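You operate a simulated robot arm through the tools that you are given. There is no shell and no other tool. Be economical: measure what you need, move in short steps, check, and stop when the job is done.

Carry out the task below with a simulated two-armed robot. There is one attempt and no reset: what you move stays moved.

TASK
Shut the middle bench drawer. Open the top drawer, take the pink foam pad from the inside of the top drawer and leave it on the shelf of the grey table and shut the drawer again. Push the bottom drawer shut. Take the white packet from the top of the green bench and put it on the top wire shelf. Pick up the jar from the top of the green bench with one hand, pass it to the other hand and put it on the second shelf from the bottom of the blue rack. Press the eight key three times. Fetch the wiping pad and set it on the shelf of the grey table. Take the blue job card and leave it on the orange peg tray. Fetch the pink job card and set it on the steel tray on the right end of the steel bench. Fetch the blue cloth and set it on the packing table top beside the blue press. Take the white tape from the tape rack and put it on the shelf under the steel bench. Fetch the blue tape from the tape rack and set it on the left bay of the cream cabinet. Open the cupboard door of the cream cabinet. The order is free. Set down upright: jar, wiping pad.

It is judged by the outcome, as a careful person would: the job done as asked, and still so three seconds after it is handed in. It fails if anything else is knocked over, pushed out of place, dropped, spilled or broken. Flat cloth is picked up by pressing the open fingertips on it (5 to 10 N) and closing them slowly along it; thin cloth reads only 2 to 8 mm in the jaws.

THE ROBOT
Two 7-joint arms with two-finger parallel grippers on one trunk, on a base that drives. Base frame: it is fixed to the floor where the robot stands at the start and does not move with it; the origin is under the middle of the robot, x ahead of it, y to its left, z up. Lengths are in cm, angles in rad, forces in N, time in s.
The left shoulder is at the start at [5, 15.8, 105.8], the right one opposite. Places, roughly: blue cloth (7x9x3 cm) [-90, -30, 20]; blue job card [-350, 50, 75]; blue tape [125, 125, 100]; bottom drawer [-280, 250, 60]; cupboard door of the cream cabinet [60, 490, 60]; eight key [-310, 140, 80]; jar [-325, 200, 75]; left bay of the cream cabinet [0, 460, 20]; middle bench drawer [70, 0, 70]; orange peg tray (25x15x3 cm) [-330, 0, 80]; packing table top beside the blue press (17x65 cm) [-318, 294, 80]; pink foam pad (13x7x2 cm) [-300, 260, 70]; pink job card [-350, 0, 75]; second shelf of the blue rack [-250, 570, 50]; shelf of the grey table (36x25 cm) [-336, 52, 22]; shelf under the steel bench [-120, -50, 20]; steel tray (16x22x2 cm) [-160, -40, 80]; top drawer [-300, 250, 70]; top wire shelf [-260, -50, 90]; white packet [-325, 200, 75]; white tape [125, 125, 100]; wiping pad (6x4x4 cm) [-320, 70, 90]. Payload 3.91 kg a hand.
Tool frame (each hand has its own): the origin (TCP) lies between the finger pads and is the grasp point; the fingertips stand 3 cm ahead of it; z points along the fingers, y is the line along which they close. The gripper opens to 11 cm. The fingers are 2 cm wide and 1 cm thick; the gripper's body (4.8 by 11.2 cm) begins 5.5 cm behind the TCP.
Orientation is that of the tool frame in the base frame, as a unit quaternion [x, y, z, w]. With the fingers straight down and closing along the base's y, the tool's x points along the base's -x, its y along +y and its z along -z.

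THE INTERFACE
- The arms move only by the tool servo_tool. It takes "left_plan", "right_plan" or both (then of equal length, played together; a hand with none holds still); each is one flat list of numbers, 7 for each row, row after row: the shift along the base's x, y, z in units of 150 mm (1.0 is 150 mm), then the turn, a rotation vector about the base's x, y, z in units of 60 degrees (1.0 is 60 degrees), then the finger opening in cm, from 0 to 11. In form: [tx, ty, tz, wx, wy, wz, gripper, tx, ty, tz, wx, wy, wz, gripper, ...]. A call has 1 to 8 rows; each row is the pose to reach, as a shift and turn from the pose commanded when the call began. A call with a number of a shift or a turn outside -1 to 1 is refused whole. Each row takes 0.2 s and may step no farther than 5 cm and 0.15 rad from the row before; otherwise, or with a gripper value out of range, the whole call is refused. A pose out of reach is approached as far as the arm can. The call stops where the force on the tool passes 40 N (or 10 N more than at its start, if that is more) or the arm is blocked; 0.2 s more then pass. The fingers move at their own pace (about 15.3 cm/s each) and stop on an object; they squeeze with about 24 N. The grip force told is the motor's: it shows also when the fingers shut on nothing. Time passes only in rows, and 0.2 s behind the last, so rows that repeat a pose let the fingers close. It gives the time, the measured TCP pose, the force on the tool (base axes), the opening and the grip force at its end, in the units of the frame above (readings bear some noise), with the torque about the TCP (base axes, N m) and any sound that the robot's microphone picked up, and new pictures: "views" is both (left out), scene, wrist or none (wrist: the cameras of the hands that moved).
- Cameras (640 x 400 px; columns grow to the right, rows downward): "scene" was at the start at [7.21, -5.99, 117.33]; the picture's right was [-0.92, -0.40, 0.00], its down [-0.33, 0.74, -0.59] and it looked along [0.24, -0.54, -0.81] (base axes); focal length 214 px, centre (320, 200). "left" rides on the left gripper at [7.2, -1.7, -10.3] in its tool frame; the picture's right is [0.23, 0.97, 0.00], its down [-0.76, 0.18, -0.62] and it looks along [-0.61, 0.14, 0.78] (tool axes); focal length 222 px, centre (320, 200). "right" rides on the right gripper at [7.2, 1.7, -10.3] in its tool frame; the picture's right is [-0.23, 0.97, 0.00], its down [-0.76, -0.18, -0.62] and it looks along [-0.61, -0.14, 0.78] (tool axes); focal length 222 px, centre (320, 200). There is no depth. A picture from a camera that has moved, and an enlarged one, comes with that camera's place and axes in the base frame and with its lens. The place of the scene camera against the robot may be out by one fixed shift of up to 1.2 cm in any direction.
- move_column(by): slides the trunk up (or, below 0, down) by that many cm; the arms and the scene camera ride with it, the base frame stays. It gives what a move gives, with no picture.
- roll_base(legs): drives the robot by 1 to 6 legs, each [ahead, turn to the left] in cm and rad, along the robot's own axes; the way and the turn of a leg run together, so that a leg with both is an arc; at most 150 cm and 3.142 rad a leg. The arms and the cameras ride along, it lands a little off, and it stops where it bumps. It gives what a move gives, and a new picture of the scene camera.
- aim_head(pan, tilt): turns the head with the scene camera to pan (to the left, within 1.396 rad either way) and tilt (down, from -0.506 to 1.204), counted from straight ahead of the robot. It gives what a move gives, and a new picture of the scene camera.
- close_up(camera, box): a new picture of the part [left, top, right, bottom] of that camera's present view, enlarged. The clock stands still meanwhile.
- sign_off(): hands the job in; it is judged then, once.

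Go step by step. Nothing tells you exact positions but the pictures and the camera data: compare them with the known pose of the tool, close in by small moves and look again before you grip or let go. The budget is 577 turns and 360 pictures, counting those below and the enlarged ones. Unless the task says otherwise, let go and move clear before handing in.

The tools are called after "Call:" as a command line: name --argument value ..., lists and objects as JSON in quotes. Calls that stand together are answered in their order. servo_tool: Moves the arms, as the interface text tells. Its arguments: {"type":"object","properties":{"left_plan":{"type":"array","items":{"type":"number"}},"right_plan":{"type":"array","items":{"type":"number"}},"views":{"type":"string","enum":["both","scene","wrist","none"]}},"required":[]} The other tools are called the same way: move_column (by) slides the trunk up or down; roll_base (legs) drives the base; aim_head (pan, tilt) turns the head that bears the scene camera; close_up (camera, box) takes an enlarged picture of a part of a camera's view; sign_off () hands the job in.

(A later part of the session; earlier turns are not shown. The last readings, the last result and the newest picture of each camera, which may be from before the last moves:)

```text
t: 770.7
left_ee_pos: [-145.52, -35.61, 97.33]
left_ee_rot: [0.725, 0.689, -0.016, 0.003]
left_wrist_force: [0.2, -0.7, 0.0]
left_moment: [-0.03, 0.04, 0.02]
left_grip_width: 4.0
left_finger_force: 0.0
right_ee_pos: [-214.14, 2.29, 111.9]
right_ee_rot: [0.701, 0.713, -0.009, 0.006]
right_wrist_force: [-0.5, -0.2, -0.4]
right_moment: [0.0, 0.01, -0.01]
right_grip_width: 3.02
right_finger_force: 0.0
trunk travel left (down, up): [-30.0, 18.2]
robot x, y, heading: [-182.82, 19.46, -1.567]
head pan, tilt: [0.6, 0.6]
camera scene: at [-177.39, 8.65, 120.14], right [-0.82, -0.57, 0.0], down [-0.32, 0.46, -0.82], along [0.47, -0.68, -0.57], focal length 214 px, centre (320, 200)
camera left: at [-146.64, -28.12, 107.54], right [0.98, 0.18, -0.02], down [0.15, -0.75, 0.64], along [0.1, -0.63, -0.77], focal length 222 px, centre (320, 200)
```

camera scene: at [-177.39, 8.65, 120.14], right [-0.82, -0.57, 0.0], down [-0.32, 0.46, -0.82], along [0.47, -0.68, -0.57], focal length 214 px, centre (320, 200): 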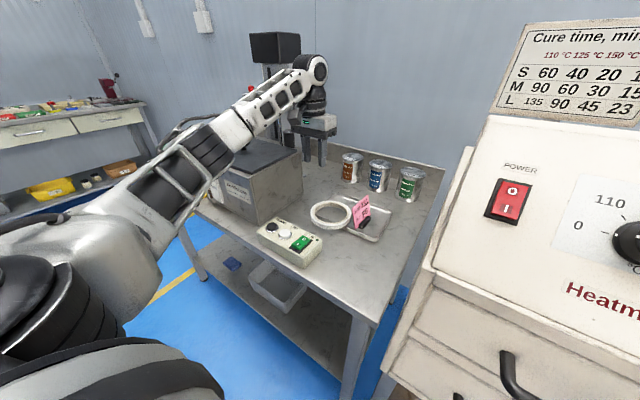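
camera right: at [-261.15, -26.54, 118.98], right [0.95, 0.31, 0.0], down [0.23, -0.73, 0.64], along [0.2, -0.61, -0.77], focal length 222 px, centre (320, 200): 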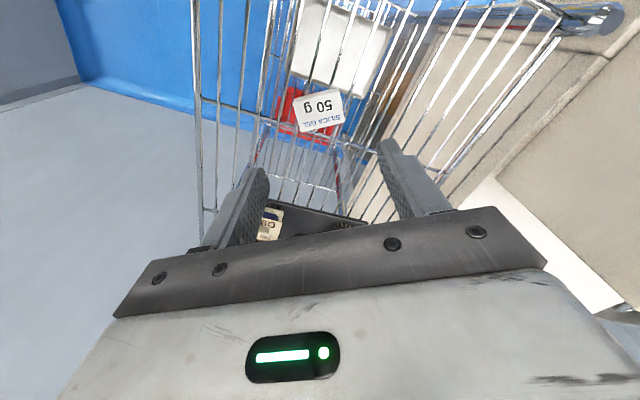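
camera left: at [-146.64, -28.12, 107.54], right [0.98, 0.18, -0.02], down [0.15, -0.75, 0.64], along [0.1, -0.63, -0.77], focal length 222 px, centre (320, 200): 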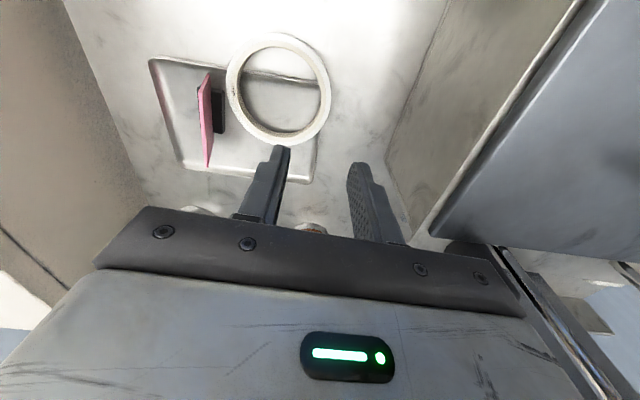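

Call:
servo_tool --left_plan '[0.03, 0, -0.3, 0, 0, 0, 4, 0.03, 0, -0.6, 0, 0, 0, 4, 0.03, 0, -0.9, 0, 0, 0, 4]' --views "wrist"

```text
t: 771.5
left_ee_pos: [-145.01, -35.68, 83.92]
left_ee_rot: [0.725, 0.688, -0.017, 0.004]
left_wrist_force: [0.1, -0.8, -0.4]
left_moment: [-0.02, -0.02, 0.01]
left_grip_width: 4.0
left_finger_force: 0.1
right_ee_pos: [-214.22, 2.28, 111.66]
right_ee_rot: [0.702, 0.712, -0.009, 0.006]
right_wrist_force: [0.6, 0.2, 0.3]
right_moment: [-0.03, -0.02, -0.01]
right_grip_width: 2.98
right_finger_force: 0.0
trunk travel left (down, up): [-30.0, 18.2]
robot x, y, heading: [-182.41, 19.42, -1.567]
head pan, tilt: [0.6, 0.6]
camera left: at [-146.2, -28.05, 94.03], right [0.98, 0.18, -0.02], down [0.15, -0.75, 0.64], along [0.1, -0.64, -0.77], focal length 222 px, centre (320, 200)
```

left: 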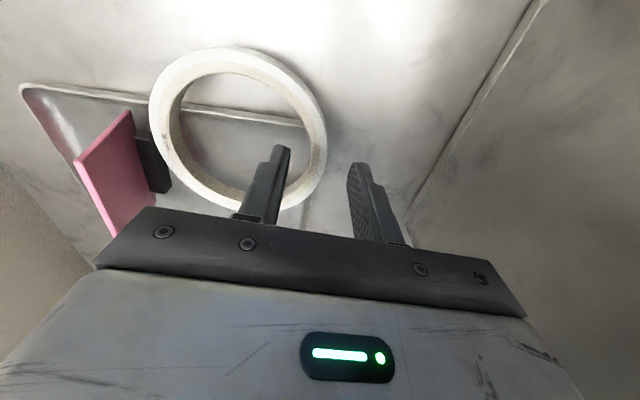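

Call:
servo_tool --left_plan '[0, 0, -0.15, 0, 0, 0, 4, 0, 0, -0.28, 0, 0, 0, 4, 0, 0, -0.34, 0, 0, 0, 4]' --views "none"

Call:
servo_tool --left_plan '[0, 0, 0.01, 0, 0, 0, 2, 0, 0, 0.01, 0, 0, 0, 0, 0, 0, 0.01, 0, 0, 0, 0]' --views "wrist"

```text
t: 772.2
left_ee_pos: [-145.14, -36.03, 81.0]
left_ee_rot: [0.724, 0.689, -0.026, 0.01]
left_wrist_force: [-0.5, 3.7, 18.4]
left_moment: [0.33, 0.46, -0.24]
left_grip_width: 4.08
left_finger_force: 0.6
right_ee_pos: [-214.16, 2.38, 111.77]
right_ee_rot: [0.702, 0.712, -0.009, 0.007]
right_wrist_force: [-0.2, -1.1, 0.4]
right_moment: [-0.03, 0.02, 0.0]
right_grip_width: 2.99
right_finger_force: 0.0
trunk travel left (down, up): [-30.0, 18.2]
robot x, y, heading: [-182.83, 19.42, -1.561]
head pan, tilt: [0.6, 0.6]
stopped in row 3 (left hand): the force on the tool passed its limit at 46 N (the readings are from after the stop); the commanded pose is now the measured one
```

```text
t: 773.0
left_ee_pos: [-145.07, -35.93, 81.06]
left_ee_rot: [0.724, 0.689, -0.026, 0.011]
left_wrist_force: [2.2, -7.7, 23.7]
left_moment: [-0.06, -0.21, -0.04]
left_grip_width: 1.02
left_finger_force: 24.1
right_ee_pos: [-214.27, 2.4, 111.73]
right_ee_rot: [0.701, 0.713, -0.009, 0.007]
right_wrist_force: [0.2, -0.4, -0.1]
right_moment: [-0.02, 0.03, -0.02]
right_grip_width: 2.97
right_finger_force: 0.1
trunk travel left (down, up): [-30.0, 18.2]
robot x, y, heading: [-182.83, 19.15, -1.561]
head pan, tilt: [0.6, 0.6]
camera left: at [-146.16, -28.13, 91.0], right [0.98, 0.18, -0.03], down [0.15, -0.74, 0.66], along [0.1, -0.65, -0.75], focal length 222 px, centre (320, 200)
```

left: 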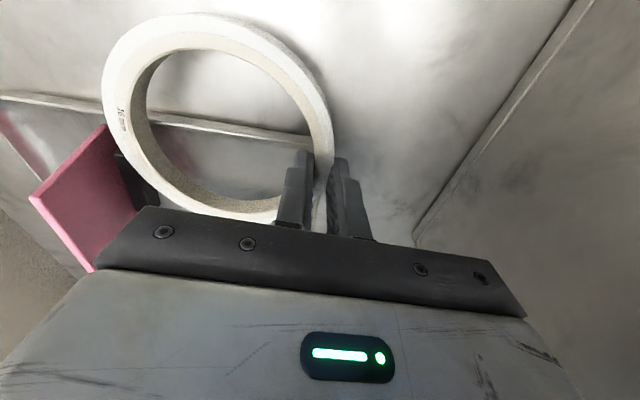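

Rim gripped. Lift straight, then away from the card.

Call:
servo_tool --left_plan '[0.03, 0, 0.1, 0, 0, 0, 0, 0.06, 0, 0.25, 0, 0, 0, 0, 0.06, 0, 0.5, 0, 0, 0, 0, 0.06, 0.1, 0.75, 0, 0, 0, 0, 0.06, 0.3, 1, 0, 0, 0, 0]' --views "both"

```text
t: 774.2
left_ee_pos: [-143.98, -31.28, 95.58]
left_ee_rot: [0.725, 0.689, -0.022, 0.007]
left_wrist_force: [-0.8, 0.5, -0.4]
left_moment: [-0.02, -0.08, -0.01]
left_grip_width: 1.06
left_finger_force: 24.3
right_ee_pos: [-214.15, 2.22, 111.71]
right_ee_rot: [0.701, 0.713, -0.008, 0.007]
right_wrist_force: [0.7, -0.2, -0.5]
right_moment: [-0.03, -0.02, 0.01]
right_grip_width: 3.02
right_finger_force: 0.2
trunk travel left (down, up): [-30.0, 18.2]
robot x, y, heading: [-182.76, 19.42, -1.563]
head pan, tilt: [0.6, 0.6]
camera scene: at [-177.4, 8.71, 120.15], right [-0.82, -0.57, 0.0], down [-0.32, 0.46, -0.83], along [0.47, -0.68, -0.56], focal length 214 px, centre (320, 200)
camera left: at [-145.08, -23.61, 105.65], right [0.98, 0.18, -0.03], down [0.15, -0.74, 0.65], along [0.09, -0.64, -0.76], focal length 222 px, centre (320, 200)
```

scene: 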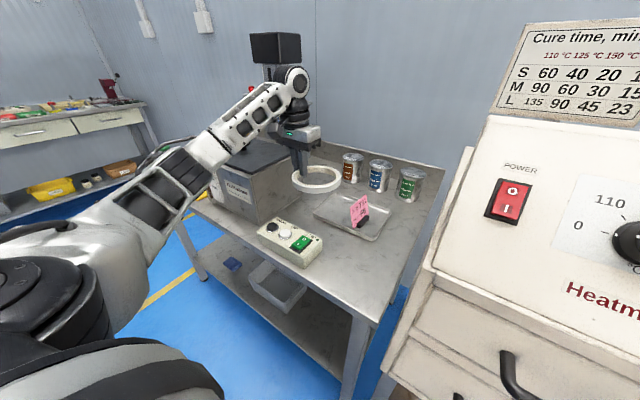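
left: 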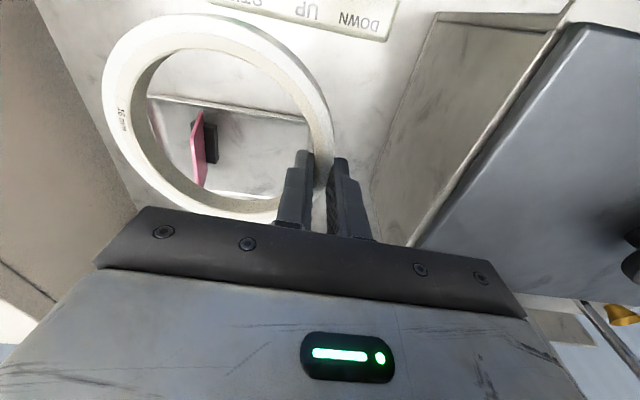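

White ring lifted; the card stands alone in the tray. Back off, shift to x≈−160, lower trunk and left arm to place the ring on the shelf.

Call:
roll_base --legs '[[-32, 0], [0, 1.57], [22, 0], [0, -1.57]]'

Call:
move_column --by -30

Call:
servo_tool --left_plan '[-0.25, 0, -0.2, 0, 0, 0, 0, -0.5, 0, -0.4, 0, 0, 0, 0, -0.75, 0, -0.6, 0, 0, 0, 0, -1, 0, -0.8, 0, 0, 0, 0, -1, 0, -1, 0, 0, 0, 0]' --views "none"

Call:
servo_tool --left_plan '[-0.2, 0, -0.25, 0, 0, 0, 0, -0.4, 0, -0.5, 0, 0, 0, 0, -0.6, 0, -0.75, 0, 0, 0, 0, -0.6, 0, -1, 0, 0, 0, 0]' --views "none"

```text
t: 785.2
left_ee_pos: [-122.14, 0.93, 95.52]
left_ee_rot: [0.723, 0.691, -0.023, 0.007]
left_wrist_force: [0.7, -0.4, -0.3]
left_moment: [-0.04, -0.04, -0.03]
left_grip_width: 1.04
left_finger_force: 24.1
right_ee_pos: [-192.42, 34.09, 111.86]
right_ee_rot: [0.699, 0.715, -0.009, 0.006]
right_wrist_force: [0.6, -0.3, -0.9]
right_moment: [-0.02, -0.02, 0.01]
right_grip_width: 3.0
right_finger_force: 0.1
trunk travel left (down, up): [-30.0, 18.2]
robot x, y, heading: [-160.95, 50.97, -1.553]
head pan, tilt: [0.6, 0.6]
camera scene: at [-155.77, 40.75, 120.15], right [-0.82, -0.58, 0.0], down [-0.33, 0.46, -0.83], along [0.48, -0.67, -0.56], focal length 214 px, centre (320, 200)
```

scene: 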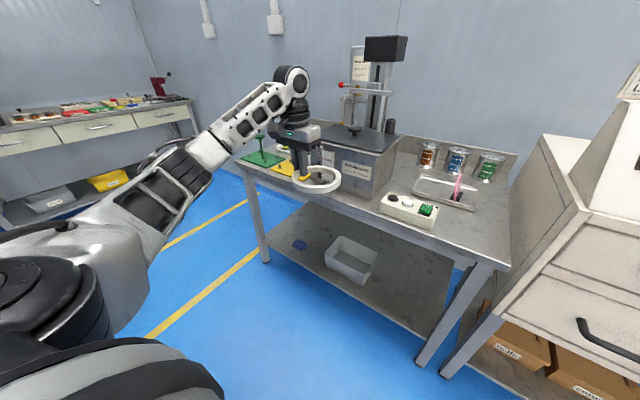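

```text
t: 788.2
left_ee_pos: [-122.16, 0.87, 65.53]
left_ee_rot: [0.723, 0.691, -0.022, 0.008]
left_wrist_force: [0.6, 0.5, -0.6]
left_moment: [0.0, -0.06, 0.01]
left_grip_width: 1.04
left_finger_force: 23.6
right_ee_pos: [-192.49, 34.08, 81.77]
right_ee_rot: [0.7, 0.715, -0.009, 0.007]
right_wrist_force: [0.8, 0.1, -0.2]
right_moment: [0.01, 0.0, -0.02]
right_grip_width: 3.01
right_finger_force: 0.1
trunk travel left (down, up): [0.0, 48.2]
robot x, y, heading: [-161.11, 51.32, -1.558]
head pan, tilt: [0.6, 0.6]
```

```text
t: 789.4
left_ee_pos: [-137.07, 0.86, 50.45]
left_ee_rot: [0.722, 0.691, -0.023, 0.007]
left_wrist_force: [0.7, 1.3, -0.8]
left_moment: [-0.01, -0.02, -0.01]
left_grip_width: 1.06
left_finger_force: 23.8
right_ee_pos: [-192.53, 34.08, 81.71]
right_ee_rot: [0.7, 0.714, -0.009, 0.006]
right_wrist_force: [-0.1, 0.4, -0.6]
right_moment: [0.0, -0.03, 0.03]
right_grip_width: 2.97
right_finger_force: 0.0
trunk travel left (down, up): [0.0, 48.2]
robot x, y, heading: [-161.14, 51.73, -1.558]
head pan, tilt: [0.6, 0.6]
```

```text
t: 790.4
left_ee_pos: [-146.02, 0.96, 35.43]
left_ee_rot: [0.722, 0.691, -0.023, 0.008]
left_wrist_force: [1.1, -0.9, -0.8]
left_moment: [0.01, -0.03, 0.01]
left_grip_width: 1.09
left_finger_force: 24.4
right_ee_pos: [-192.58, 34.11, 81.86]
right_ee_rot: [0.699, 0.715, -0.009, 0.006]
right_wrist_force: [-0.7, 0.0, 0.6]
right_moment: [-0.03, -0.03, -0.03]
right_grip_width: 2.98
right_finger_force: 0.0
trunk travel left (down, up): [0.0, 48.2]
robot x, y, heading: [-161.05, 51.4, -1.556]
head pan, tilt: [0.6, 0.6]
```

Call:
aim_head --pan 0.1 --tilt 0.6

Call:
roll_base --legs '[[30, 0]]'

```text
t: 791.3
left_ee_pos: [-146.03, 0.98, 35.39]
left_ee_rot: [0.723, 0.69, -0.023, 0.008]
left_wrist_force: [0.2, -0.9, -1.2]
left_moment: [0.0, -0.06, 0.0]
left_grip_width: 1.04
left_finger_force: 24.0
right_ee_pos: [-192.52, 34.13, 81.78]
right_ee_rot: [0.699, 0.715, -0.008, 0.006]
right_wrist_force: [-0.8, 0.1, 0.1]
right_moment: [-0.02, 0.0, 0.01]
right_grip_width: 3.01
right_finger_force: 0.0
trunk travel left (down, up): [0.0, 48.2]
robot x, y, heading: [-161.1, 51.4, -1.559]
head pan, tilt: [0.099, 0.6]
camera scene: at [-159.85, 39.2, 90.15], right [-0.99, -0.11, 0.0], down [-0.06, 0.56, -0.83], along [0.09, -0.82, -0.56], focal length 214 px, centre (320, 200)
```

scene: 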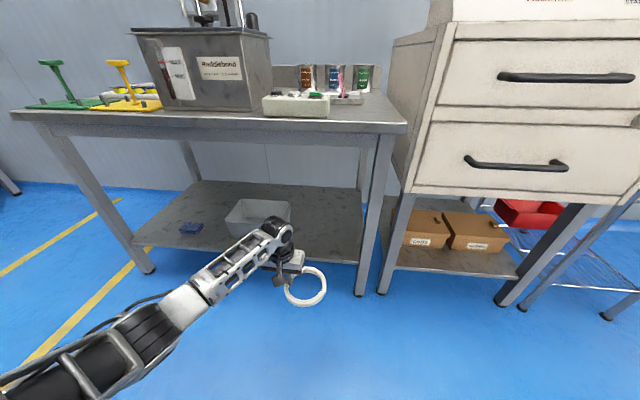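

```text
t: 793.4
left_ee_pos: [-145.52, -28.86, 35.48]
left_ee_rot: [0.722, 0.692, -0.023, 0.008]
left_wrist_force: [-0.5, -0.6, 0.3]
left_moment: [0.02, -0.06, 0.01]
left_grip_width: 1.05
left_finger_force: 24.4
right_ee_pos: [-192.16, 4.38, 81.78]
right_ee_rot: [0.7, 0.714, -0.008, 0.007]
right_wrist_force: [0.1, 0.3, -0.1]
right_moment: [-0.02, 0.0, -0.01]
right_grip_width: 3.01
right_finger_force: 0.1
trunk travel left (down, up): [0.0, 48.2]
robot x, y, heading: [-161.2, 21.63, -1.56]
head pan, tilt: [0.099, 0.6]
camera scene: at [-159.45, 9.42, 90.15], right [-0.99, -0.11, 0.0], down [-0.06, 0.56, -0.83], along [0.09, -0.82, -0.56], focal length 214 px, centre (320, 200)
```

scene: 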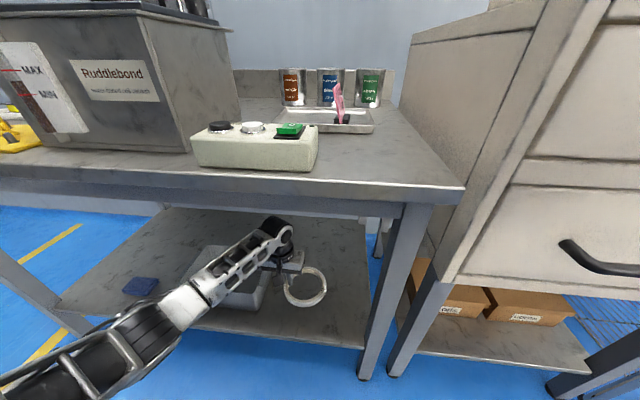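

Call:
servo_tool --left_plan '[0, -0.05, -0.15, 0, 0, 0, 0, 0, -0.1, -0.3, 0, 0, 0, 0, 0, -0.1, -0.45, 0, 0, 0, 0, 0, -0.1, -0.55, 0, 0, 0, 0, 0, -0.1, -0.62, 0, 0, 0, 0]' --views "wrist"

```text
t: 794.6
left_ee_pos: [-145.66, -30.49, 26.09]
left_ee_rot: [0.722, 0.692, -0.023, 0.008]
left_wrist_force: [-0.8, -0.3, -0.5]
left_moment: [0.0, -0.03, 0.03]
left_grip_width: 1.05
left_finger_force: 23.9
right_ee_pos: [-192.19, 4.36, 81.74]
right_ee_rot: [0.699, 0.715, -0.009, 0.007]
right_wrist_force: [-0.9, -0.2, -0.2]
right_moment: [-0.01, 0.0, -0.02]
right_grip_width: 2.99
right_finger_force: 0.0
trunk travel left (down, up): [0.0, 48.2]
robot x, y, heading: [-160.64, 21.5, -1.558]
head pan, tilt: [0.099, 0.6]
camera left: at [-146.72, -22.65, 36.23], right [0.98, 0.18, -0.03], down [0.16, -0.74, 0.65], along [0.1, -0.65, -0.76], focal length 222 px, centre (320, 200)
```

left: 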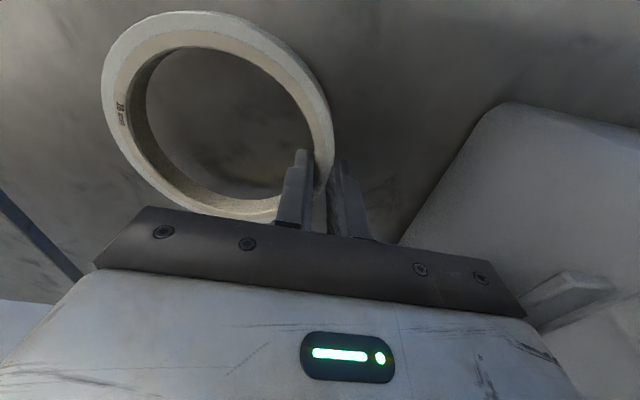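

Call:
servo_tool --left_plan '[0, 0, -0.07, 0, 0, 0, 0, 0, 0, -0.14, 0, 0, 0, 0, 0, 0, -0.21, 0, 0, 0, 0, 0, 0, -0.28, 0, 0, 0, 0, 0, 0, -0.35, 0, 0, 0, 0]' --views "none"

```text
t: 795.1
left_ee_pos: [-145.59, -30.37, 25.02]
left_ee_rot: [0.722, 0.692, -0.021, 0.005]
left_wrist_force: [2.5, 10.8, 22.3]
left_moment: [0.55, -0.36, 0.05]
left_grip_width: 1.05
left_finger_force: 23.8
right_ee_pos: [-192.1, 4.28, 81.77]
right_ee_rot: [0.699, 0.715, -0.009, 0.007]
right_wrist_force: [0.6, 0.1, -0.3]
right_moment: [0.02, 0.0, -0.01]
right_grip_width: 2.99
right_finger_force: 0.1
trunk travel left (down, up): [0.0, 48.2]
robot x, y, heading: [-160.34, 21.59, -1.554]
head pan, tilt: [0.099, 0.6]
stopped in row 2 (left hand): the force on the tool passed its limit at 55 N (the readings are from after the stop); the commanded pose is now the measured one
```

Call:
servo_tool --left_plan '[0, 0, 0.02, 0, 0, 0, 2, 0, 0, 0.03, 0, 0, 0, 3.5, 0, 0, 0.15, 0, 0, 0, 3.5, 0, 0, 0.4, 0, 0, 0, 3.5, 0, 0, 0.65, 0, 0, 0, 3.5]' --views "wrist"

```text
t: 796.4
left_ee_pos: [-145.56, -30.31, 34.52]
left_ee_rot: [0.722, 0.691, -0.019, 0.005]
left_wrist_force: [0.2, -0.3, -0.1]
left_moment: [0.0, 0.02, 0.04]
left_grip_width: 3.49
left_finger_force: 0.0
right_ee_pos: [-192.15, 4.26, 81.82]
right_ee_rot: [0.699, 0.715, -0.009, 0.006]
right_wrist_force: [-0.1, -0.1, -0.2]
right_moment: [0.0, -0.04, 0.0]
right_grip_width: 3.0
right_finger_force: 0.1
trunk travel left (down, up): [0.0, 48.2]
robot x, y, heading: [-160.97, 21.43, -1.558]
head pan, tilt: [0.099, 0.6]
camera left: at [-146.68, -22.73, 44.6], right [0.98, 0.18, -0.03], down [0.16, -0.75, 0.65], along [0.1, -0.64, -0.76], focal length 222 px, centre (320, 200)
```

left: 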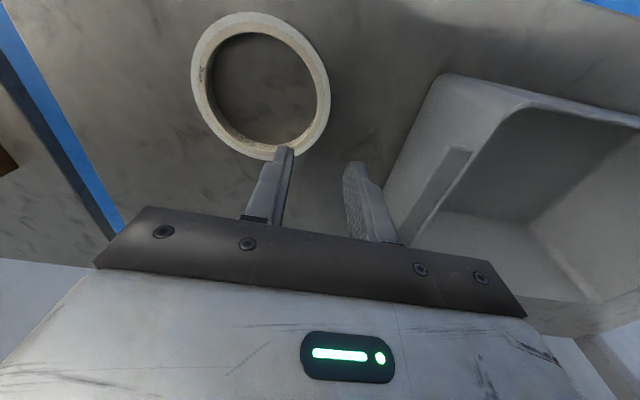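

White tape is on the shelf. Next the blue cloth at ≈(-93,-29) on the same shelf: back off, shift +54 cm in x, and come in.

Call:
roll_base --legs '[[-28, 0], [0, 1.57], [53, 0], [0, -1.57], [14, 0]]'

Call:
servo_tool --left_plan '[0, 0, 0.1, 0, 0, 0, 9]' --views "wrist"

```text
t: 809.5
left_ee_pos: [-94.32, -17.02, 34.55]
left_ee_rot: [0.729, 0.684, -0.021, 0.005]
left_wrist_force: [-0.3, -0.2, 0.6]
left_moment: [0.02, -0.01, 0.0]
left_grip_width: 3.49
left_finger_force: 0.0
right_ee_pos: [-140.16, 18.5, 81.87]
right_ee_rot: [0.706, 0.709, -0.008, 0.006]
right_wrist_force: [0.5, -0.4, 0.1]
right_moment: [0.02, 0.02, -0.01]
right_grip_width: 3.01
right_finger_force: 0.0
trunk travel left (down, up): [0.0, 48.2]
robot x, y, heading: [-108.33, 35.38, -1.58]
head pan, tilt: [0.099, 0.6]
camera scene: at [-107.42, 23.03, 90.15], right [-1.0, -0.09, 0.0], down [-0.05, 0.56, -0.83], along [0.08, -0.82, -0.56], focal length 214 px, centre (320, 200)
```

scene: 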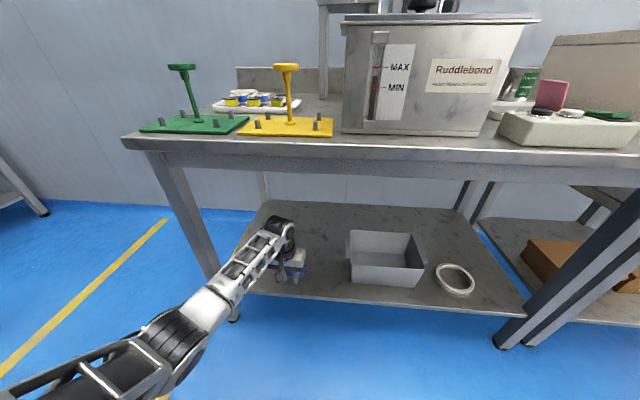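

```text
t: 809.9
left_ee_pos: [-94.3, -17.22, 35.93]
left_ee_rot: [0.729, 0.685, -0.02, 0.005]
left_wrist_force: [-0.7, -0.9, 0.6]
left_moment: [-0.02, -0.02, -0.02]
left_grip_width: 9.0
left_finger_force: 0.0
right_ee_pos: [-140.23, 18.49, 81.76]
right_ee_rot: [0.706, 0.708, -0.008, 0.006]
right_wrist_force: [1.0, -0.1, -0.5]
right_moment: [0.02, 0.02, 0.0]
right_grip_width: 2.99
right_finger_force: 0.0
trunk travel left (down, up): [0.0, 48.2]
robot x, y, heading: [-108.36, 34.78, -1.574]
head pan, tilt: [0.099, 0.6]
camera left: at [-95.28, -9.43, 46.12], right [0.99, 0.17, -0.03], down [0.14, -0.75, 0.65], along [0.09, -0.64, -0.76], focal length 222 px, centre (320, 200)
```

left: 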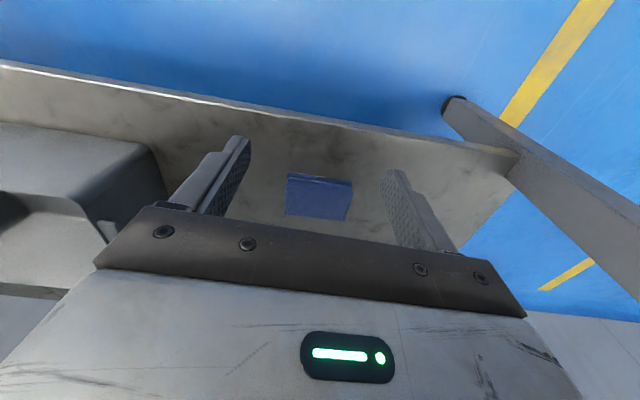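

Call:
close_up --camera "left" --box '[250, 140, 390, 240]'

Call:
roll_base --legs '[[10, 0]]'

Call:
servo_tool --left_plan '[0.1, 0, 0, 0, 0, 0, 9]' --views "wrist"

```text
4.00 times, centred on (320, 190) of left
camera zoom: at [-95.28, -9.43, 46.12], right [0.99, 0.17, -0.03], down [0.14, -0.75, 0.65], along [0.09, -0.64, -0.76], focal length 888 px, centre (320, 240)
```

zoom: 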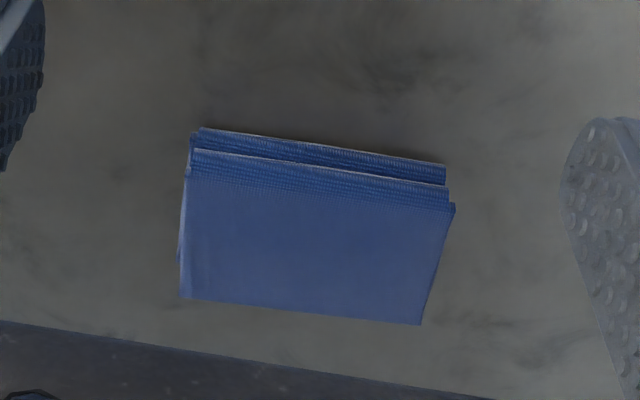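

```text
t: 811.0
left_ee_pos: [-94.31, -26.97, 36.15]
left_ee_rot: [0.729, 0.684, -0.019, 0.005]
left_wrist_force: [-0.8, -0.3, -0.1]
left_moment: [0.02, 0.01, 0.0]
left_grip_width: 8.98
left_finger_force: 0.1
right_ee_pos: [-140.24, 8.65, 81.77]
right_ee_rot: [0.706, 0.708, -0.009, 0.007]
right_wrist_force: [0.2, 0.1, -0.4]
right_moment: [0.02, 0.01, -0.01]
right_grip_width: 2.98
right_finger_force: 0.0
trunk travel left (down, up): [0.0, 48.2]
robot x, y, heading: [-108.66, 25.21, -1.583]
head pan, tilt: [0.099, 0.6]
camera scene: at [-107.48, 13.15, 90.15], right [-1.0, -0.09, 0.0], down [-0.05, 0.56, -0.83], along [0.08, -0.82, -0.56], focal length 214 px, centre (320, 200)
```

scene: 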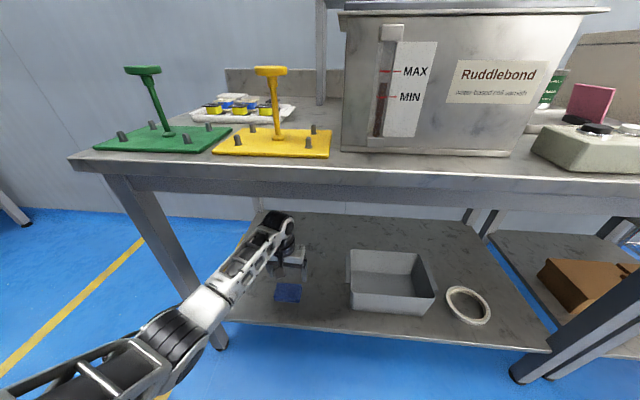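

```text
t: 811.5
left_ee_pos: [-92.75, -27.01, 36.04]
left_ee_rot: [0.729, 0.684, -0.02, 0.005]
left_wrist_force: [-0.2, 0.9, -0.2]
left_moment: [-0.05, -0.04, -0.02]
left_grip_width: 8.99
left_finger_force: 0.0
right_ee_pos: [-140.14, 8.58, 81.79]
right_ee_rot: [0.706, 0.708, -0.008, 0.007]
right_wrist_force: [-0.7, -0.2, 0.2]
right_moment: [-0.03, -0.02, 0.01]
right_grip_width: 2.99
right_finger_force: 0.1
trunk travel left (down, up): [0.0, 48.2]
robot x, y, heading: [-108.12, 25.08, -1.578]
head pan, tilt: [0.099, 0.6]
camera left: at [-93.81, -19.29, 46.14], right [0.99, 0.17, -0.03], down [0.14, -0.75, 0.65], along [0.09, -0.64, -0.76], focal length 222 px, centre (320, 200)
```

left: 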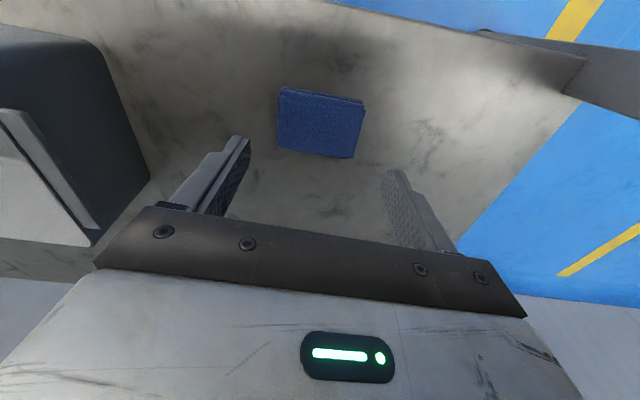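

The cloth is a folded stack ~8 cm wide, centred under the hand. Descend with 10.5 cm opening and close slowly.

Call:
servo_tool --left_plan '[0, 0, -0.2, 0, 0, 0, 10.5, 0, 0, -0.4, 0, 0, 0, 10.5, 0, 0, -0.6, 0, 0, 0, 10.5, 0, 0, -0.7, 0, 0, 0, 10.5]' --views "wrist"

```text
t: 812.5
left_ee_pos: [-91.74, -26.87, 25.23]
left_ee_rot: [0.727, 0.687, -0.017, 0.007]
left_wrist_force: [-0.4, -0.6, -0.1]
left_moment: [0.0, 0.0, -0.01]
left_grip_width: 10.51
left_finger_force: 0.1
right_ee_pos: [-139.91, 8.71, 81.88]
right_ee_rot: [0.706, 0.708, -0.011, 0.004]
right_wrist_force: [0.3, -0.4, 0.5]
right_moment: [-0.05, 0.03, -0.04]
right_grip_width: 3.0
right_finger_force: 0.1
trunk travel left (down, up): [0.0, 48.2]
robot x, y, heading: [-108.59, 25.12, -1.577]
head pan, tilt: [0.099, 0.6]
camera left: at [-92.93, -19.3, 35.37], right [0.98, 0.17, -0.02], down [0.15, -0.75, 0.65], along [0.1, -0.64, -0.76], focal length 222 px, centre (320, 200)
```

left: 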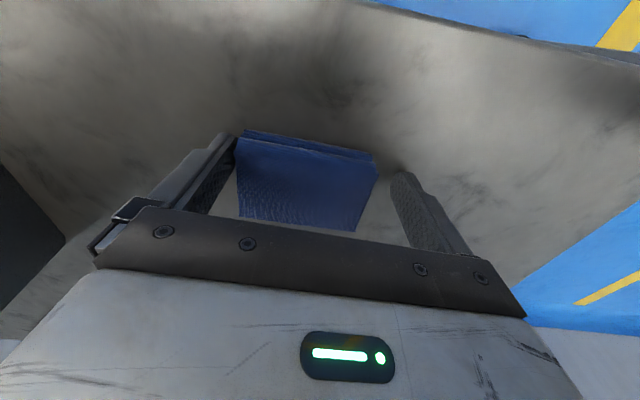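

Call:
servo_tool --left_plan '[0, 0, 0, 0, 0, 0, 9, 0, 0, 0, 0, 0, 0, 8, 0, 0, 0, 0, 0, 0, 7, 0, 0, 0, 0, 0, 0, 6, 0, 0, 0, 0, 0, 0, 5]' --views "wrist"

```text
t: 813.6
left_ee_pos: [-91.9, -27.06, 25.48]
left_ee_rot: [0.726, 0.688, -0.017, 0.007]
left_wrist_force: [-0.3, -0.5, -0.3]
left_moment: [-0.01, -0.01, 0.03]
left_grip_width: 8.42
left_finger_force: 23.7
right_ee_pos: [-139.97, 8.54, 81.98]
right_ee_rot: [0.706, 0.708, -0.01, 0.005]
right_wrist_force: [-0.9, -0.5, 0.6]
right_moment: [0.01, 0.0, -0.01]
right_grip_width: 3.0
right_finger_force: 0.0
trunk travel left (down, up): [0.0, 48.2]
robot x, y, heading: [-108.88, 25.58, -1.577]
head pan, tilt: [0.099, 0.6]
camera left: at [-93.03, -19.39, 35.49], right [0.98, 0.17, -0.02], down [0.15, -0.75, 0.65], along [0.1, -0.64, -0.76], focal length 222 px, centre (320, 200)
```

left: 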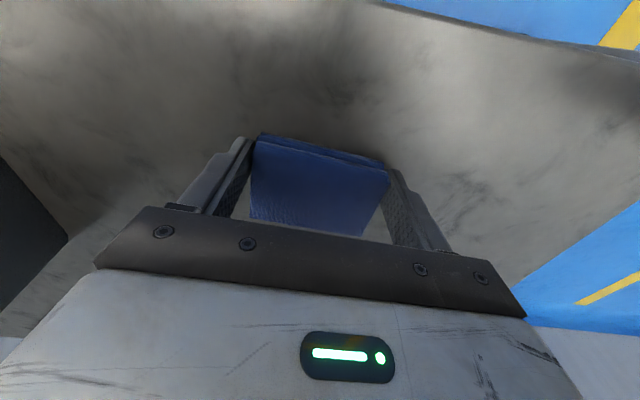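

Gripped at 8.4 cm (solid stack). Lift and check.

Call:
servo_tool --left_plan '[0, 0, 0.15, 0, 0, 0, 5, 0, 0, 0.35, 0, 0, 0, 5, 0, 0, 0.6, 0, 0, 0, 5]' --views "wrist"

```text
t: 814.5
left_ee_pos: [-93.11, -26.68, 34.48]
left_ee_rot: [0.729, 0.684, -0.02, 0.003]
left_wrist_force: [-0.1, -0.1, 0.5]
left_moment: [0.01, 0.0, 0.01]
left_grip_width: 8.42
left_finger_force: 23.8
right_ee_pos: [-140.2, 8.62, 81.68]
right_ee_rot: [0.706, 0.708, -0.009, 0.007]
right_wrist_force: [0.6, 0.3, 0.2]
right_moment: [-0.01, -0.01, 0.0]
right_grip_width: 3.01
right_finger_force: 0.1
trunk travel left (down, up): [0.0, 48.2]
robot x, y, heading: [-108.62, 25.17, -1.576]
head pan, tilt: [0.099, 0.6]
camera left: at [-94.06, -19.09, 44.47], right [0.99, 0.16, -0.03], down [0.14, -0.75, 0.64], along [0.08, -0.64, -0.77], focal length 222 px, centre (320, 200)
```

left: 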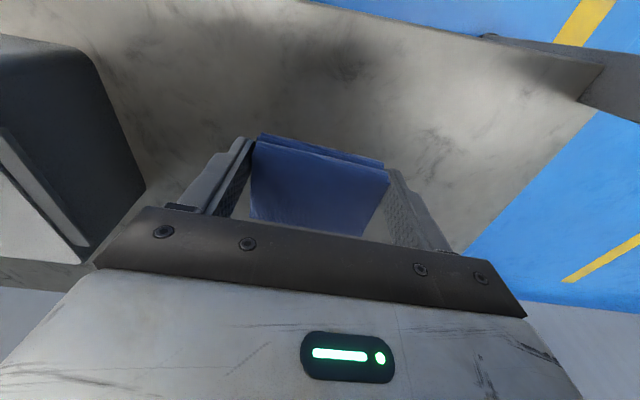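

Cloth held. Back out, raise, and drive to the packing table.

Call:
roll_base --legs '[[-30, 0]]'

Call:
move_column --by 30

Call:
servo_tool --left_plan '[0, 0.05, 0.25, 0, 0, 0, 5, 0, 0.1, 0.5, 0, 0, 0, 5, 0, 0.15, 0.75, 0, 0, 0, 5, 0, 0.2, 1, 0, 0, 0, 5]' --views "none"

Call:
servo_tool --left_plan '[0, 0, 0.25, 0, 0, 0, 5, 0, 0, 0.5, 0, 0, 0, 5, 0, 0, 0.75, 0, 0, 0, 5, 0, 0, 1, 0, 0, 0, 5, 0, 0, 1, 0, 0, 0, 5]' --views "none"

Call:
roll_base --legs '[[0, -2.69], [150, 0], [105, 0], [0, 1.12]]'

Call:
aim_head --pan 0 --tilt 0.5

```text
t: 816.5
left_ee_pos: [-92.66, 2.84, 34.65]
left_ee_rot: [0.729, 0.684, -0.019, 0.004]
left_wrist_force: [-0.6, -0.3, -0.3]
left_moment: [0.03, 0.0, 0.04]
left_grip_width: 8.4
left_finger_force: 24.3
right_ee_pos: [-139.94, 38.26, 81.75]
right_ee_rot: [0.706, 0.708, -0.008, 0.006]
right_wrist_force: [-0.3, -0.1, -0.7]
right_moment: [-0.02, -0.01, 0.0]
right_grip_width: 3.01
right_finger_force: 0.0
trunk travel left (down, up): [0.0, 48.2]
robot x, y, heading: [-108.46, 54.59, -1.578]
head pan, tilt: [0.099, 0.6]
camera scene: at [-107.32, 42.81, 90.15], right [-1.0, -0.09, 0.0], down [-0.05, 0.56, -0.83], along [0.08, -0.82, -0.56], focal length 214 px, centre (320, 200)
```

scene: 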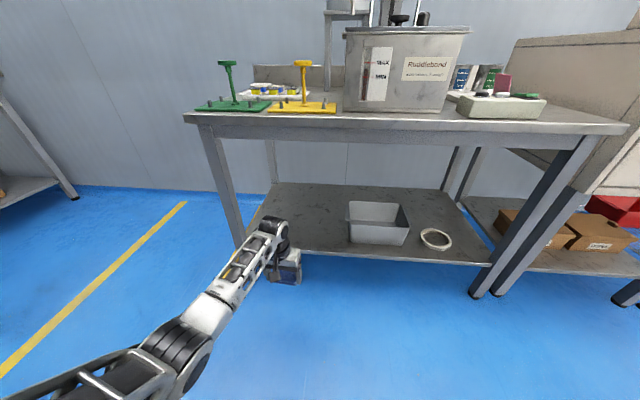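

```text
t: 819.5
left_ee_pos: [-92.72, 2.82, 64.51]
left_ee_rot: [0.729, 0.685, -0.02, 0.004]
left_wrist_force: [0.2, -0.4, -0.8]
left_moment: [0.04, 0.0, 0.01]
left_grip_width: 8.39
left_finger_force: 24.3
right_ee_pos: [-139.99, 38.31, 111.68]
right_ee_rot: [0.706, 0.708, -0.009, 0.006]
right_wrist_force: [0.2, -0.4, 0.1]
right_moment: [-0.04, 0.0, -0.01]
right_grip_width: 3.02
right_finger_force: 0.0
trunk travel left (down, up): [-30.0, 18.2]
robot x, y, heading: [-108.19, 55.0, -1.58]
head pan, tilt: [0.099, 0.6]
```

```text
t: 820.5
left_ee_pos: [-92.62, 5.78, 79.52]
left_ee_rot: [0.729, 0.684, -0.018, 0.004]
left_wrist_force: [0.4, 0.0, -1.1]
left_moment: [-0.04, 0.01, -0.01]
left_grip_width: 8.42
left_finger_force: 24.1
right_ee_pos: [-140.02, 38.32, 111.77]
right_ee_rot: [0.706, 0.708, -0.008, 0.005]
right_wrist_force: [0.9, 0.3, -0.8]
right_moment: [-0.01, -0.02, -0.03]
right_grip_width: 3.01
right_finger_force: 0.1
trunk travel left (down, up): [-30.0, 18.2]
robot x, y, heading: [-108.53, 54.79, -1.58]
head pan, tilt: [0.099, 0.6]
```

```text
t: 821.7
left_ee_pos: [-92.72, 5.81, 94.58]
left_ee_rot: [0.728, 0.685, -0.02, 0.005]
left_wrist_force: [0.1, 0.1, 0.3]
left_moment: [-0.02, 0.02, -0.02]
left_grip_width: 8.4
left_finger_force: 24.3
right_ee_pos: [-140.15, 38.45, 111.88]
right_ee_rot: [0.706, 0.708, -0.008, 0.005]
right_wrist_force: [0.6, 0.3, 0.2]
right_moment: [0.0, 0.01, 0.02]
right_grip_width: 2.99
right_finger_force: 0.1
trunk travel left (down, up): [-30.0, 18.2]
robot x, y, heading: [-108.24, 54.89, -1.575]
head pan, tilt: [0.099, 0.6]
```

```text
t: 843.2
left_ee_pos: [-267.72, 267.66, 94.52]
left_ee_rot: [0.999, -0.029, -0.018, -0.012]
left_wrist_force: [0.1, -0.1, -0.1]
left_moment: [0.01, -0.01, -0.02]
left_grip_width: 8.38
left_finger_force: 23.6
right_ee_pos: [-235.35, 315.01, 111.72]
right_ee_rot: [1.0, 0.004, -0.011, -0.002]
right_wrist_force: [0.2, 0.0, -0.3]
right_moment: [-0.01, 0.01, -0.04]
right_grip_width: 3.01
right_finger_force: 0.0
trunk travel left (down, up): [-30.0, 18.2]
robot x, y, heading: [-218.15, 283.25, -3.144]
head pan, tilt: [0.099, 0.6]
camera scene: at [-231.2, 283.32, 120.15], right [-0.1, 0.99, 0.0], down [0.56, 0.06, -0.83], along [-0.82, -0.08, -0.56], focal length 214 px, centre (320, 200)
```

scene: 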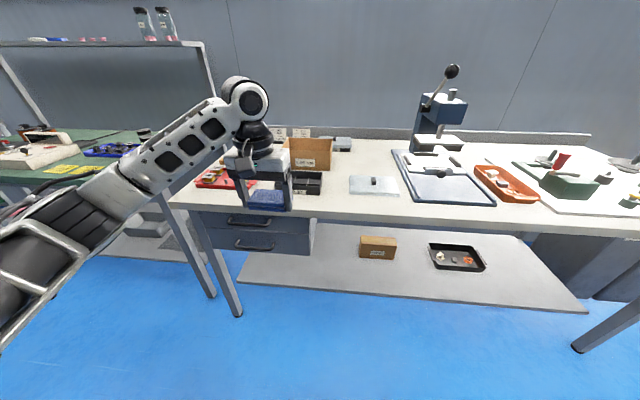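

```text
t: 843.9
left_ee_pos: [-267.82, 267.65, 94.78]
left_ee_rot: [0.999, -0.029, -0.016, -0.01]
left_wrist_force: [-0.6, -0.2, 0.3]
left_moment: [0.02, -0.02, -0.01]
left_grip_width: 8.4
left_finger_force: 23.7
right_ee_pos: [-235.51, 315.1, 111.72]
right_ee_rot: [1.0, 0.005, -0.01, -0.002]
right_wrist_force: [-0.7, 0.0, -0.2]
right_moment: [-0.04, 0.03, -0.02]
right_grip_width: 2.97
right_finger_force: 0.0
trunk travel left (down, up): [-30.0, 18.2]
robot x, y, heading: [-218.5, 283.45, -3.145]
head pan, tilt: [0.0, 0.499]
camera scene: at [-231.5, 284.2, 121.05], right [0.0, 1.0, 0.0], down [0.48, 0.0, -0.88], along [-0.88, 0.0, -0.48], focal length 214 px, centre (320, 200)
```

scene: 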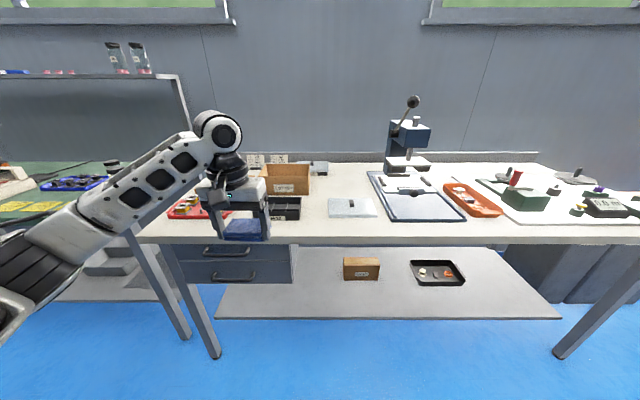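

The free strip between the brown box and the press is at ≈(-324,293). I move to y≈305 and approach.

Call:
roll_base --legs '[[0, -1.57], [21, 0], [0, 1.57], [40, 0]]'

Call:
servo_tool --left_plan '[-0.1, 0, 0.1, 0, 0, 0, 5, -0.2, 0, 0.2, 0, 0, 0, 5]' --views "both"

```text
t: 855.2
left_ee_pos: [-308.0, 289.45, 94.54]
left_ee_rot: [0.999, -0.034, -0.017, -0.01]
left_wrist_force: [0.3, -0.7, -0.6]
left_moment: [0.01, -0.02, 0.0]
left_grip_width: 8.4
left_finger_force: 24.3
right_ee_pos: [-275.24, 336.61, 111.66]
right_ee_rot: [1.0, -0.001, -0.01, -0.002]
right_wrist_force: [-0.4, 0.5, -0.1]
right_moment: [-0.01, 0.01, 0.02]
right_grip_width: 2.99
right_finger_force: 0.0
trunk travel left (down, up): [-30.0, 18.2]
robot x, y, heading: [-258.77, 304.75, 3.13]
head pan, tilt: [0.0, 0.499]
camera scene: at [-271.62, 305.65, 121.05], right [0.01, 1.0, 0.0], down [0.48, 0.0, -0.88], along [-0.88, 0.01, -0.48], focal length 214 px, centre (320, 200)
```

scene: 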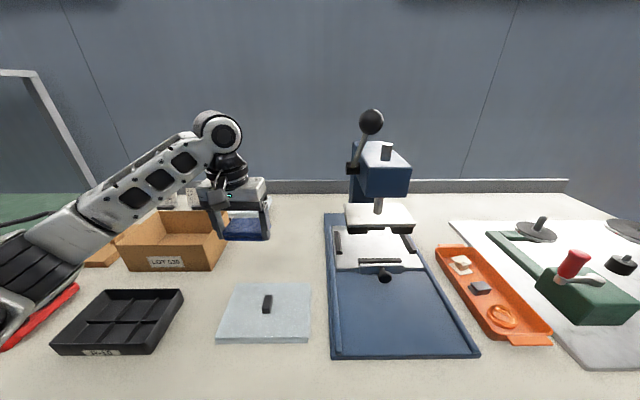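

```text
t: 855.8
left_ee_pos: [-310.97, 289.45, 97.57]
left_ee_rot: [0.999, -0.035, -0.017, -0.011]
left_wrist_force: [0.5, 0.0, 0.7]
left_moment: [0.01, 0.02, -0.01]
left_grip_width: 8.39
left_finger_force: 24.4
right_ee_pos: [-275.24, 336.61, 111.75]
right_ee_rot: [1.0, -0.001, -0.01, -0.002]
right_wrist_force: [0.2, -0.1, -0.3]
right_moment: [-0.02, 0.01, 0.01]
right_grip_width: 3.0
right_finger_force: 0.0
trunk travel left (down, up): [-30.0, 18.2]
robot x, y, heading: [-259.05, 304.95, 3.132]
head pan, tilt: [0.0, 0.499]
camera scene: at [-271.6, 305.66, 121.05], right [0.01, 1.0, 0.0], down [0.48, 0.0, -0.88], along [-0.88, 0.01, -0.48], focal length 214 px, centre (320, 200)
camera left: at [-303.25, 290.34, 107.72], right [0.16, -0.99, -0.03], down [-0.75, -0.14, 0.65], along [-0.64, -0.08, -0.76], focal length 222 px, centre (320, 200)
```

scene: 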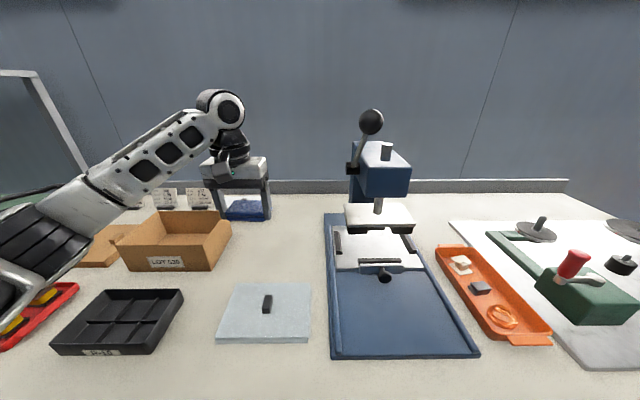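
left: 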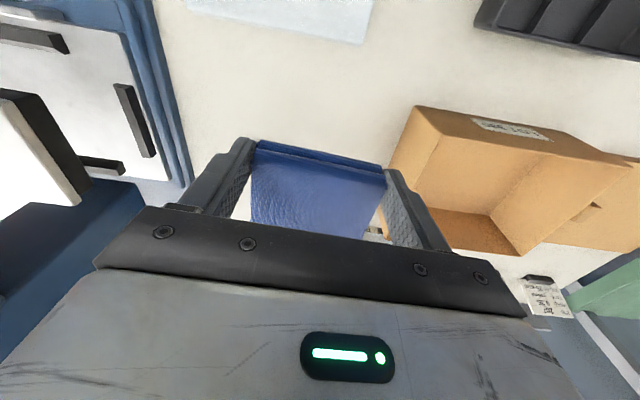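

Call:
servo_tool --left_plan '[-0.2, 0.1, 0, 0, 0, 0, 5, -0.4, 0.2, 0, 0, 0, 0, 5, -0.6, 0.26, -0.1, 0, 0, 0, 5, -0.6, 0.26, -0.35, 0, 0, 0, 5, -0.6, 0.26, -0.6, 0, 0, 0, 5]' --views "both"

```text
t: 857.0
left_ee_pos: [-319.99, 293.39, 88.67]
left_ee_rot: [0.999, -0.034, -0.018, -0.01]
left_wrist_force: [-0.2, 0.8, 0.0]
left_moment: [-0.01, -0.03, -0.01]
left_grip_width: 8.36
left_finger_force: 24.0
right_ee_pos: [-275.31, 336.63, 111.78]
right_ee_rot: [1.0, -0.001, -0.01, -0.002]
right_wrist_force: [-0.1, -0.7, 0.1]
right_moment: [0.0, -0.02, -0.01]
right_grip_width: 3.0
right_finger_force: 0.1
trunk travel left (down, up): [-30.0, 18.2]
robot x, y, heading: [-258.87, 304.71, 3.137]
head pan, tilt: [0.0, 0.499]
camera scene: at [-271.62, 305.64, 121.06], right [0.01, 1.0, 0.0], down [0.48, 0.0, -0.88], along [-0.88, 0.01, -0.48], focal length 214 px, centre (320, 200)
camera left: at [-312.25, 294.17, 98.71], right [0.16, -0.99, -0.03], down [-0.75, -0.14, 0.65], along [-0.64, -0.08, -0.76], focal length 222 px, centre (320, 200)
```

scene: 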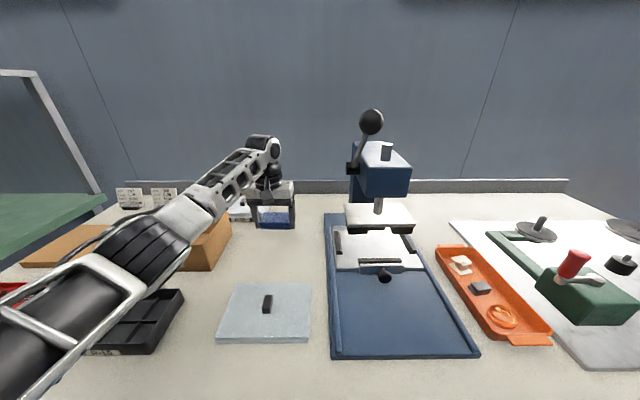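
left: 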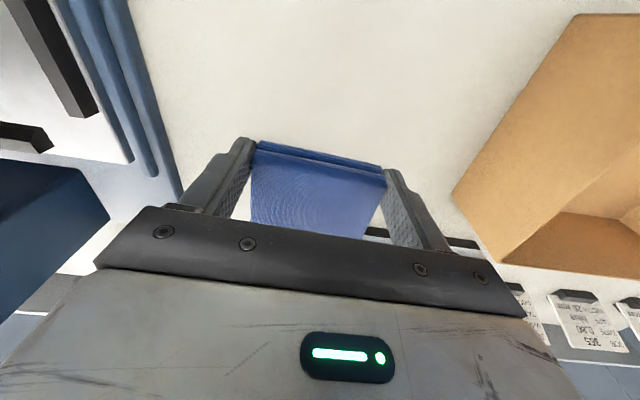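

Call:
servo_tool --left_plan '[0, 0, -0.1, 0, 0, 0, 5, 0, 0, -0.2, 0, 0, 0, 5, 0, 0, -0.28, 0, 0, 0, 5, 0, 0, -0.36, 0, 0, 0, 5]' --views "scene"

```text
t: 858.0
left_ee_pos: [-319.94, 293.37, 83.44]
left_ee_rot: [0.999, -0.034, -0.018, -0.01]
left_wrist_force: [0.5, -0.4, 4.5]
left_moment: [-0.22, 0.03, 0.04]
left_grip_width: 8.39
left_finger_force: 24.2
right_ee_pos: [-275.12, 336.61, 111.74]
right_ee_rot: [1.0, -0.001, -0.011, -0.003]
right_wrist_force: [0.4, -0.4, 0.9]
right_moment: [-0.01, 0.01, -0.02]
right_grip_width: 2.97
right_finger_force: 0.1
trunk travel left (down, up): [-30.0, 18.2]
robot x, y, heading: [-258.72, 304.74, 3.132]
head pan, tilt: [0.0, 0.499]
camera scene: at [-271.55, 305.66, 121.08], right [0.01, 1.0, 0.0], down [0.48, 0.0, -0.88], along [-0.88, 0.01, -0.48], focal length 214 px, centre (320, 200)
```

scene: 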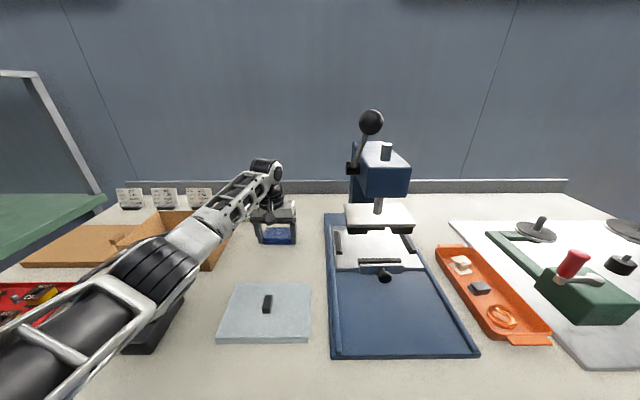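

Call:
servo_tool --left_plan '[0, 0, -0.01, 0, 0, 0, 9, 0, 0, 0, 0, 0, 0, 10, 0, 0, 0.15, 0, 0, 0, 10, 0, 0, 0.4, 0, 0, 0, 10, 0, 0, 0.8, 0, 0, 0, 10]' --views "both"

```text
refused: row 5 steps farther than a row can; nothing moved
```

Call:
servo_tool --left_plan '[0, 0, -0.01, 0, 0, 0, 9, 0, 0, 0, 0, 0, 0, 10, 0, 0, 0.15, 0, 0, 0, 10, 0, 0, 0.4, 0, 0, 0, 10, 0, 0, 0.7, 0, 0, 0, 10, 0, 0, 1, 0, 0, 0, 10]' --views "both"

```text
t: 859.4
left_ee_pos: [-319.89, 293.25, 98.27]
left_ee_rot: [0.999, -0.034, -0.017, -0.01]
left_wrist_force: [-0.3, -0.5, 0.8]
left_moment: [0.03, -0.01, -0.03]
left_grip_width: 10.01
left_finger_force: 0.0
right_ee_pos: [-275.07, 336.54, 111.77]
right_ee_rot: [1.0, -0.001, -0.012, -0.002]
right_wrist_force: [0.3, 0.8, 0.4]
right_moment: [-0.01, 0.01, 0.01]
right_grip_width: 3.01
right_finger_force: 0.1
trunk travel left (down, up): [-30.0, 18.2]
robot x, y, heading: [-258.5, 304.69, 3.129]
head pan, tilt: [0.0, 0.499]
camera scene: at [-271.57, 305.67, 121.05], right [0.01, 1.0, 0.0], down [0.48, 0.0, -0.88], along [-0.88, 0.01, -0.48], focal length 214 px, centre (320, 200)
camera left: at [-312.23, 294.24, 108.39], right [0.16, -0.99, -0.03], down [-0.75, -0.14, 0.65], along [-0.64, -0.08, -0.76], focal length 222 px, centre (320, 200)
```

scene: 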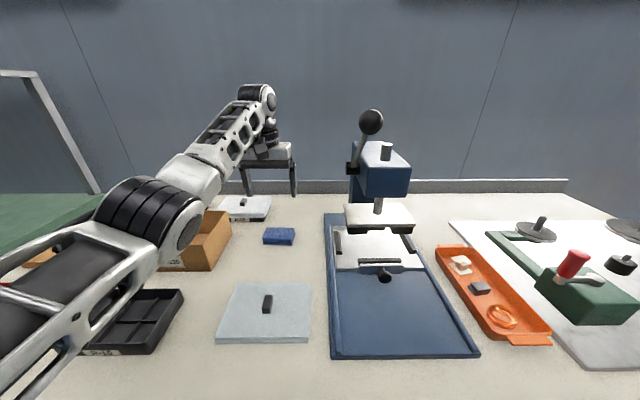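
left: 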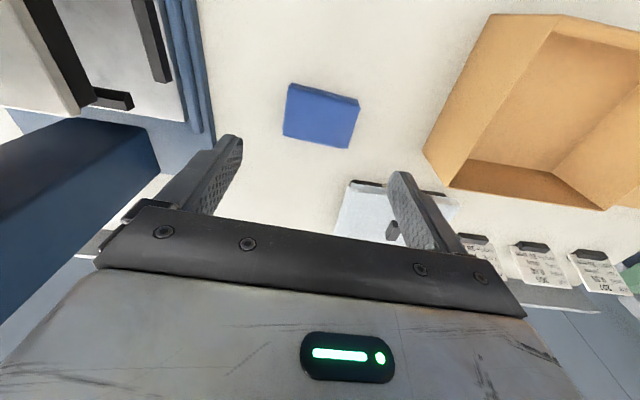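

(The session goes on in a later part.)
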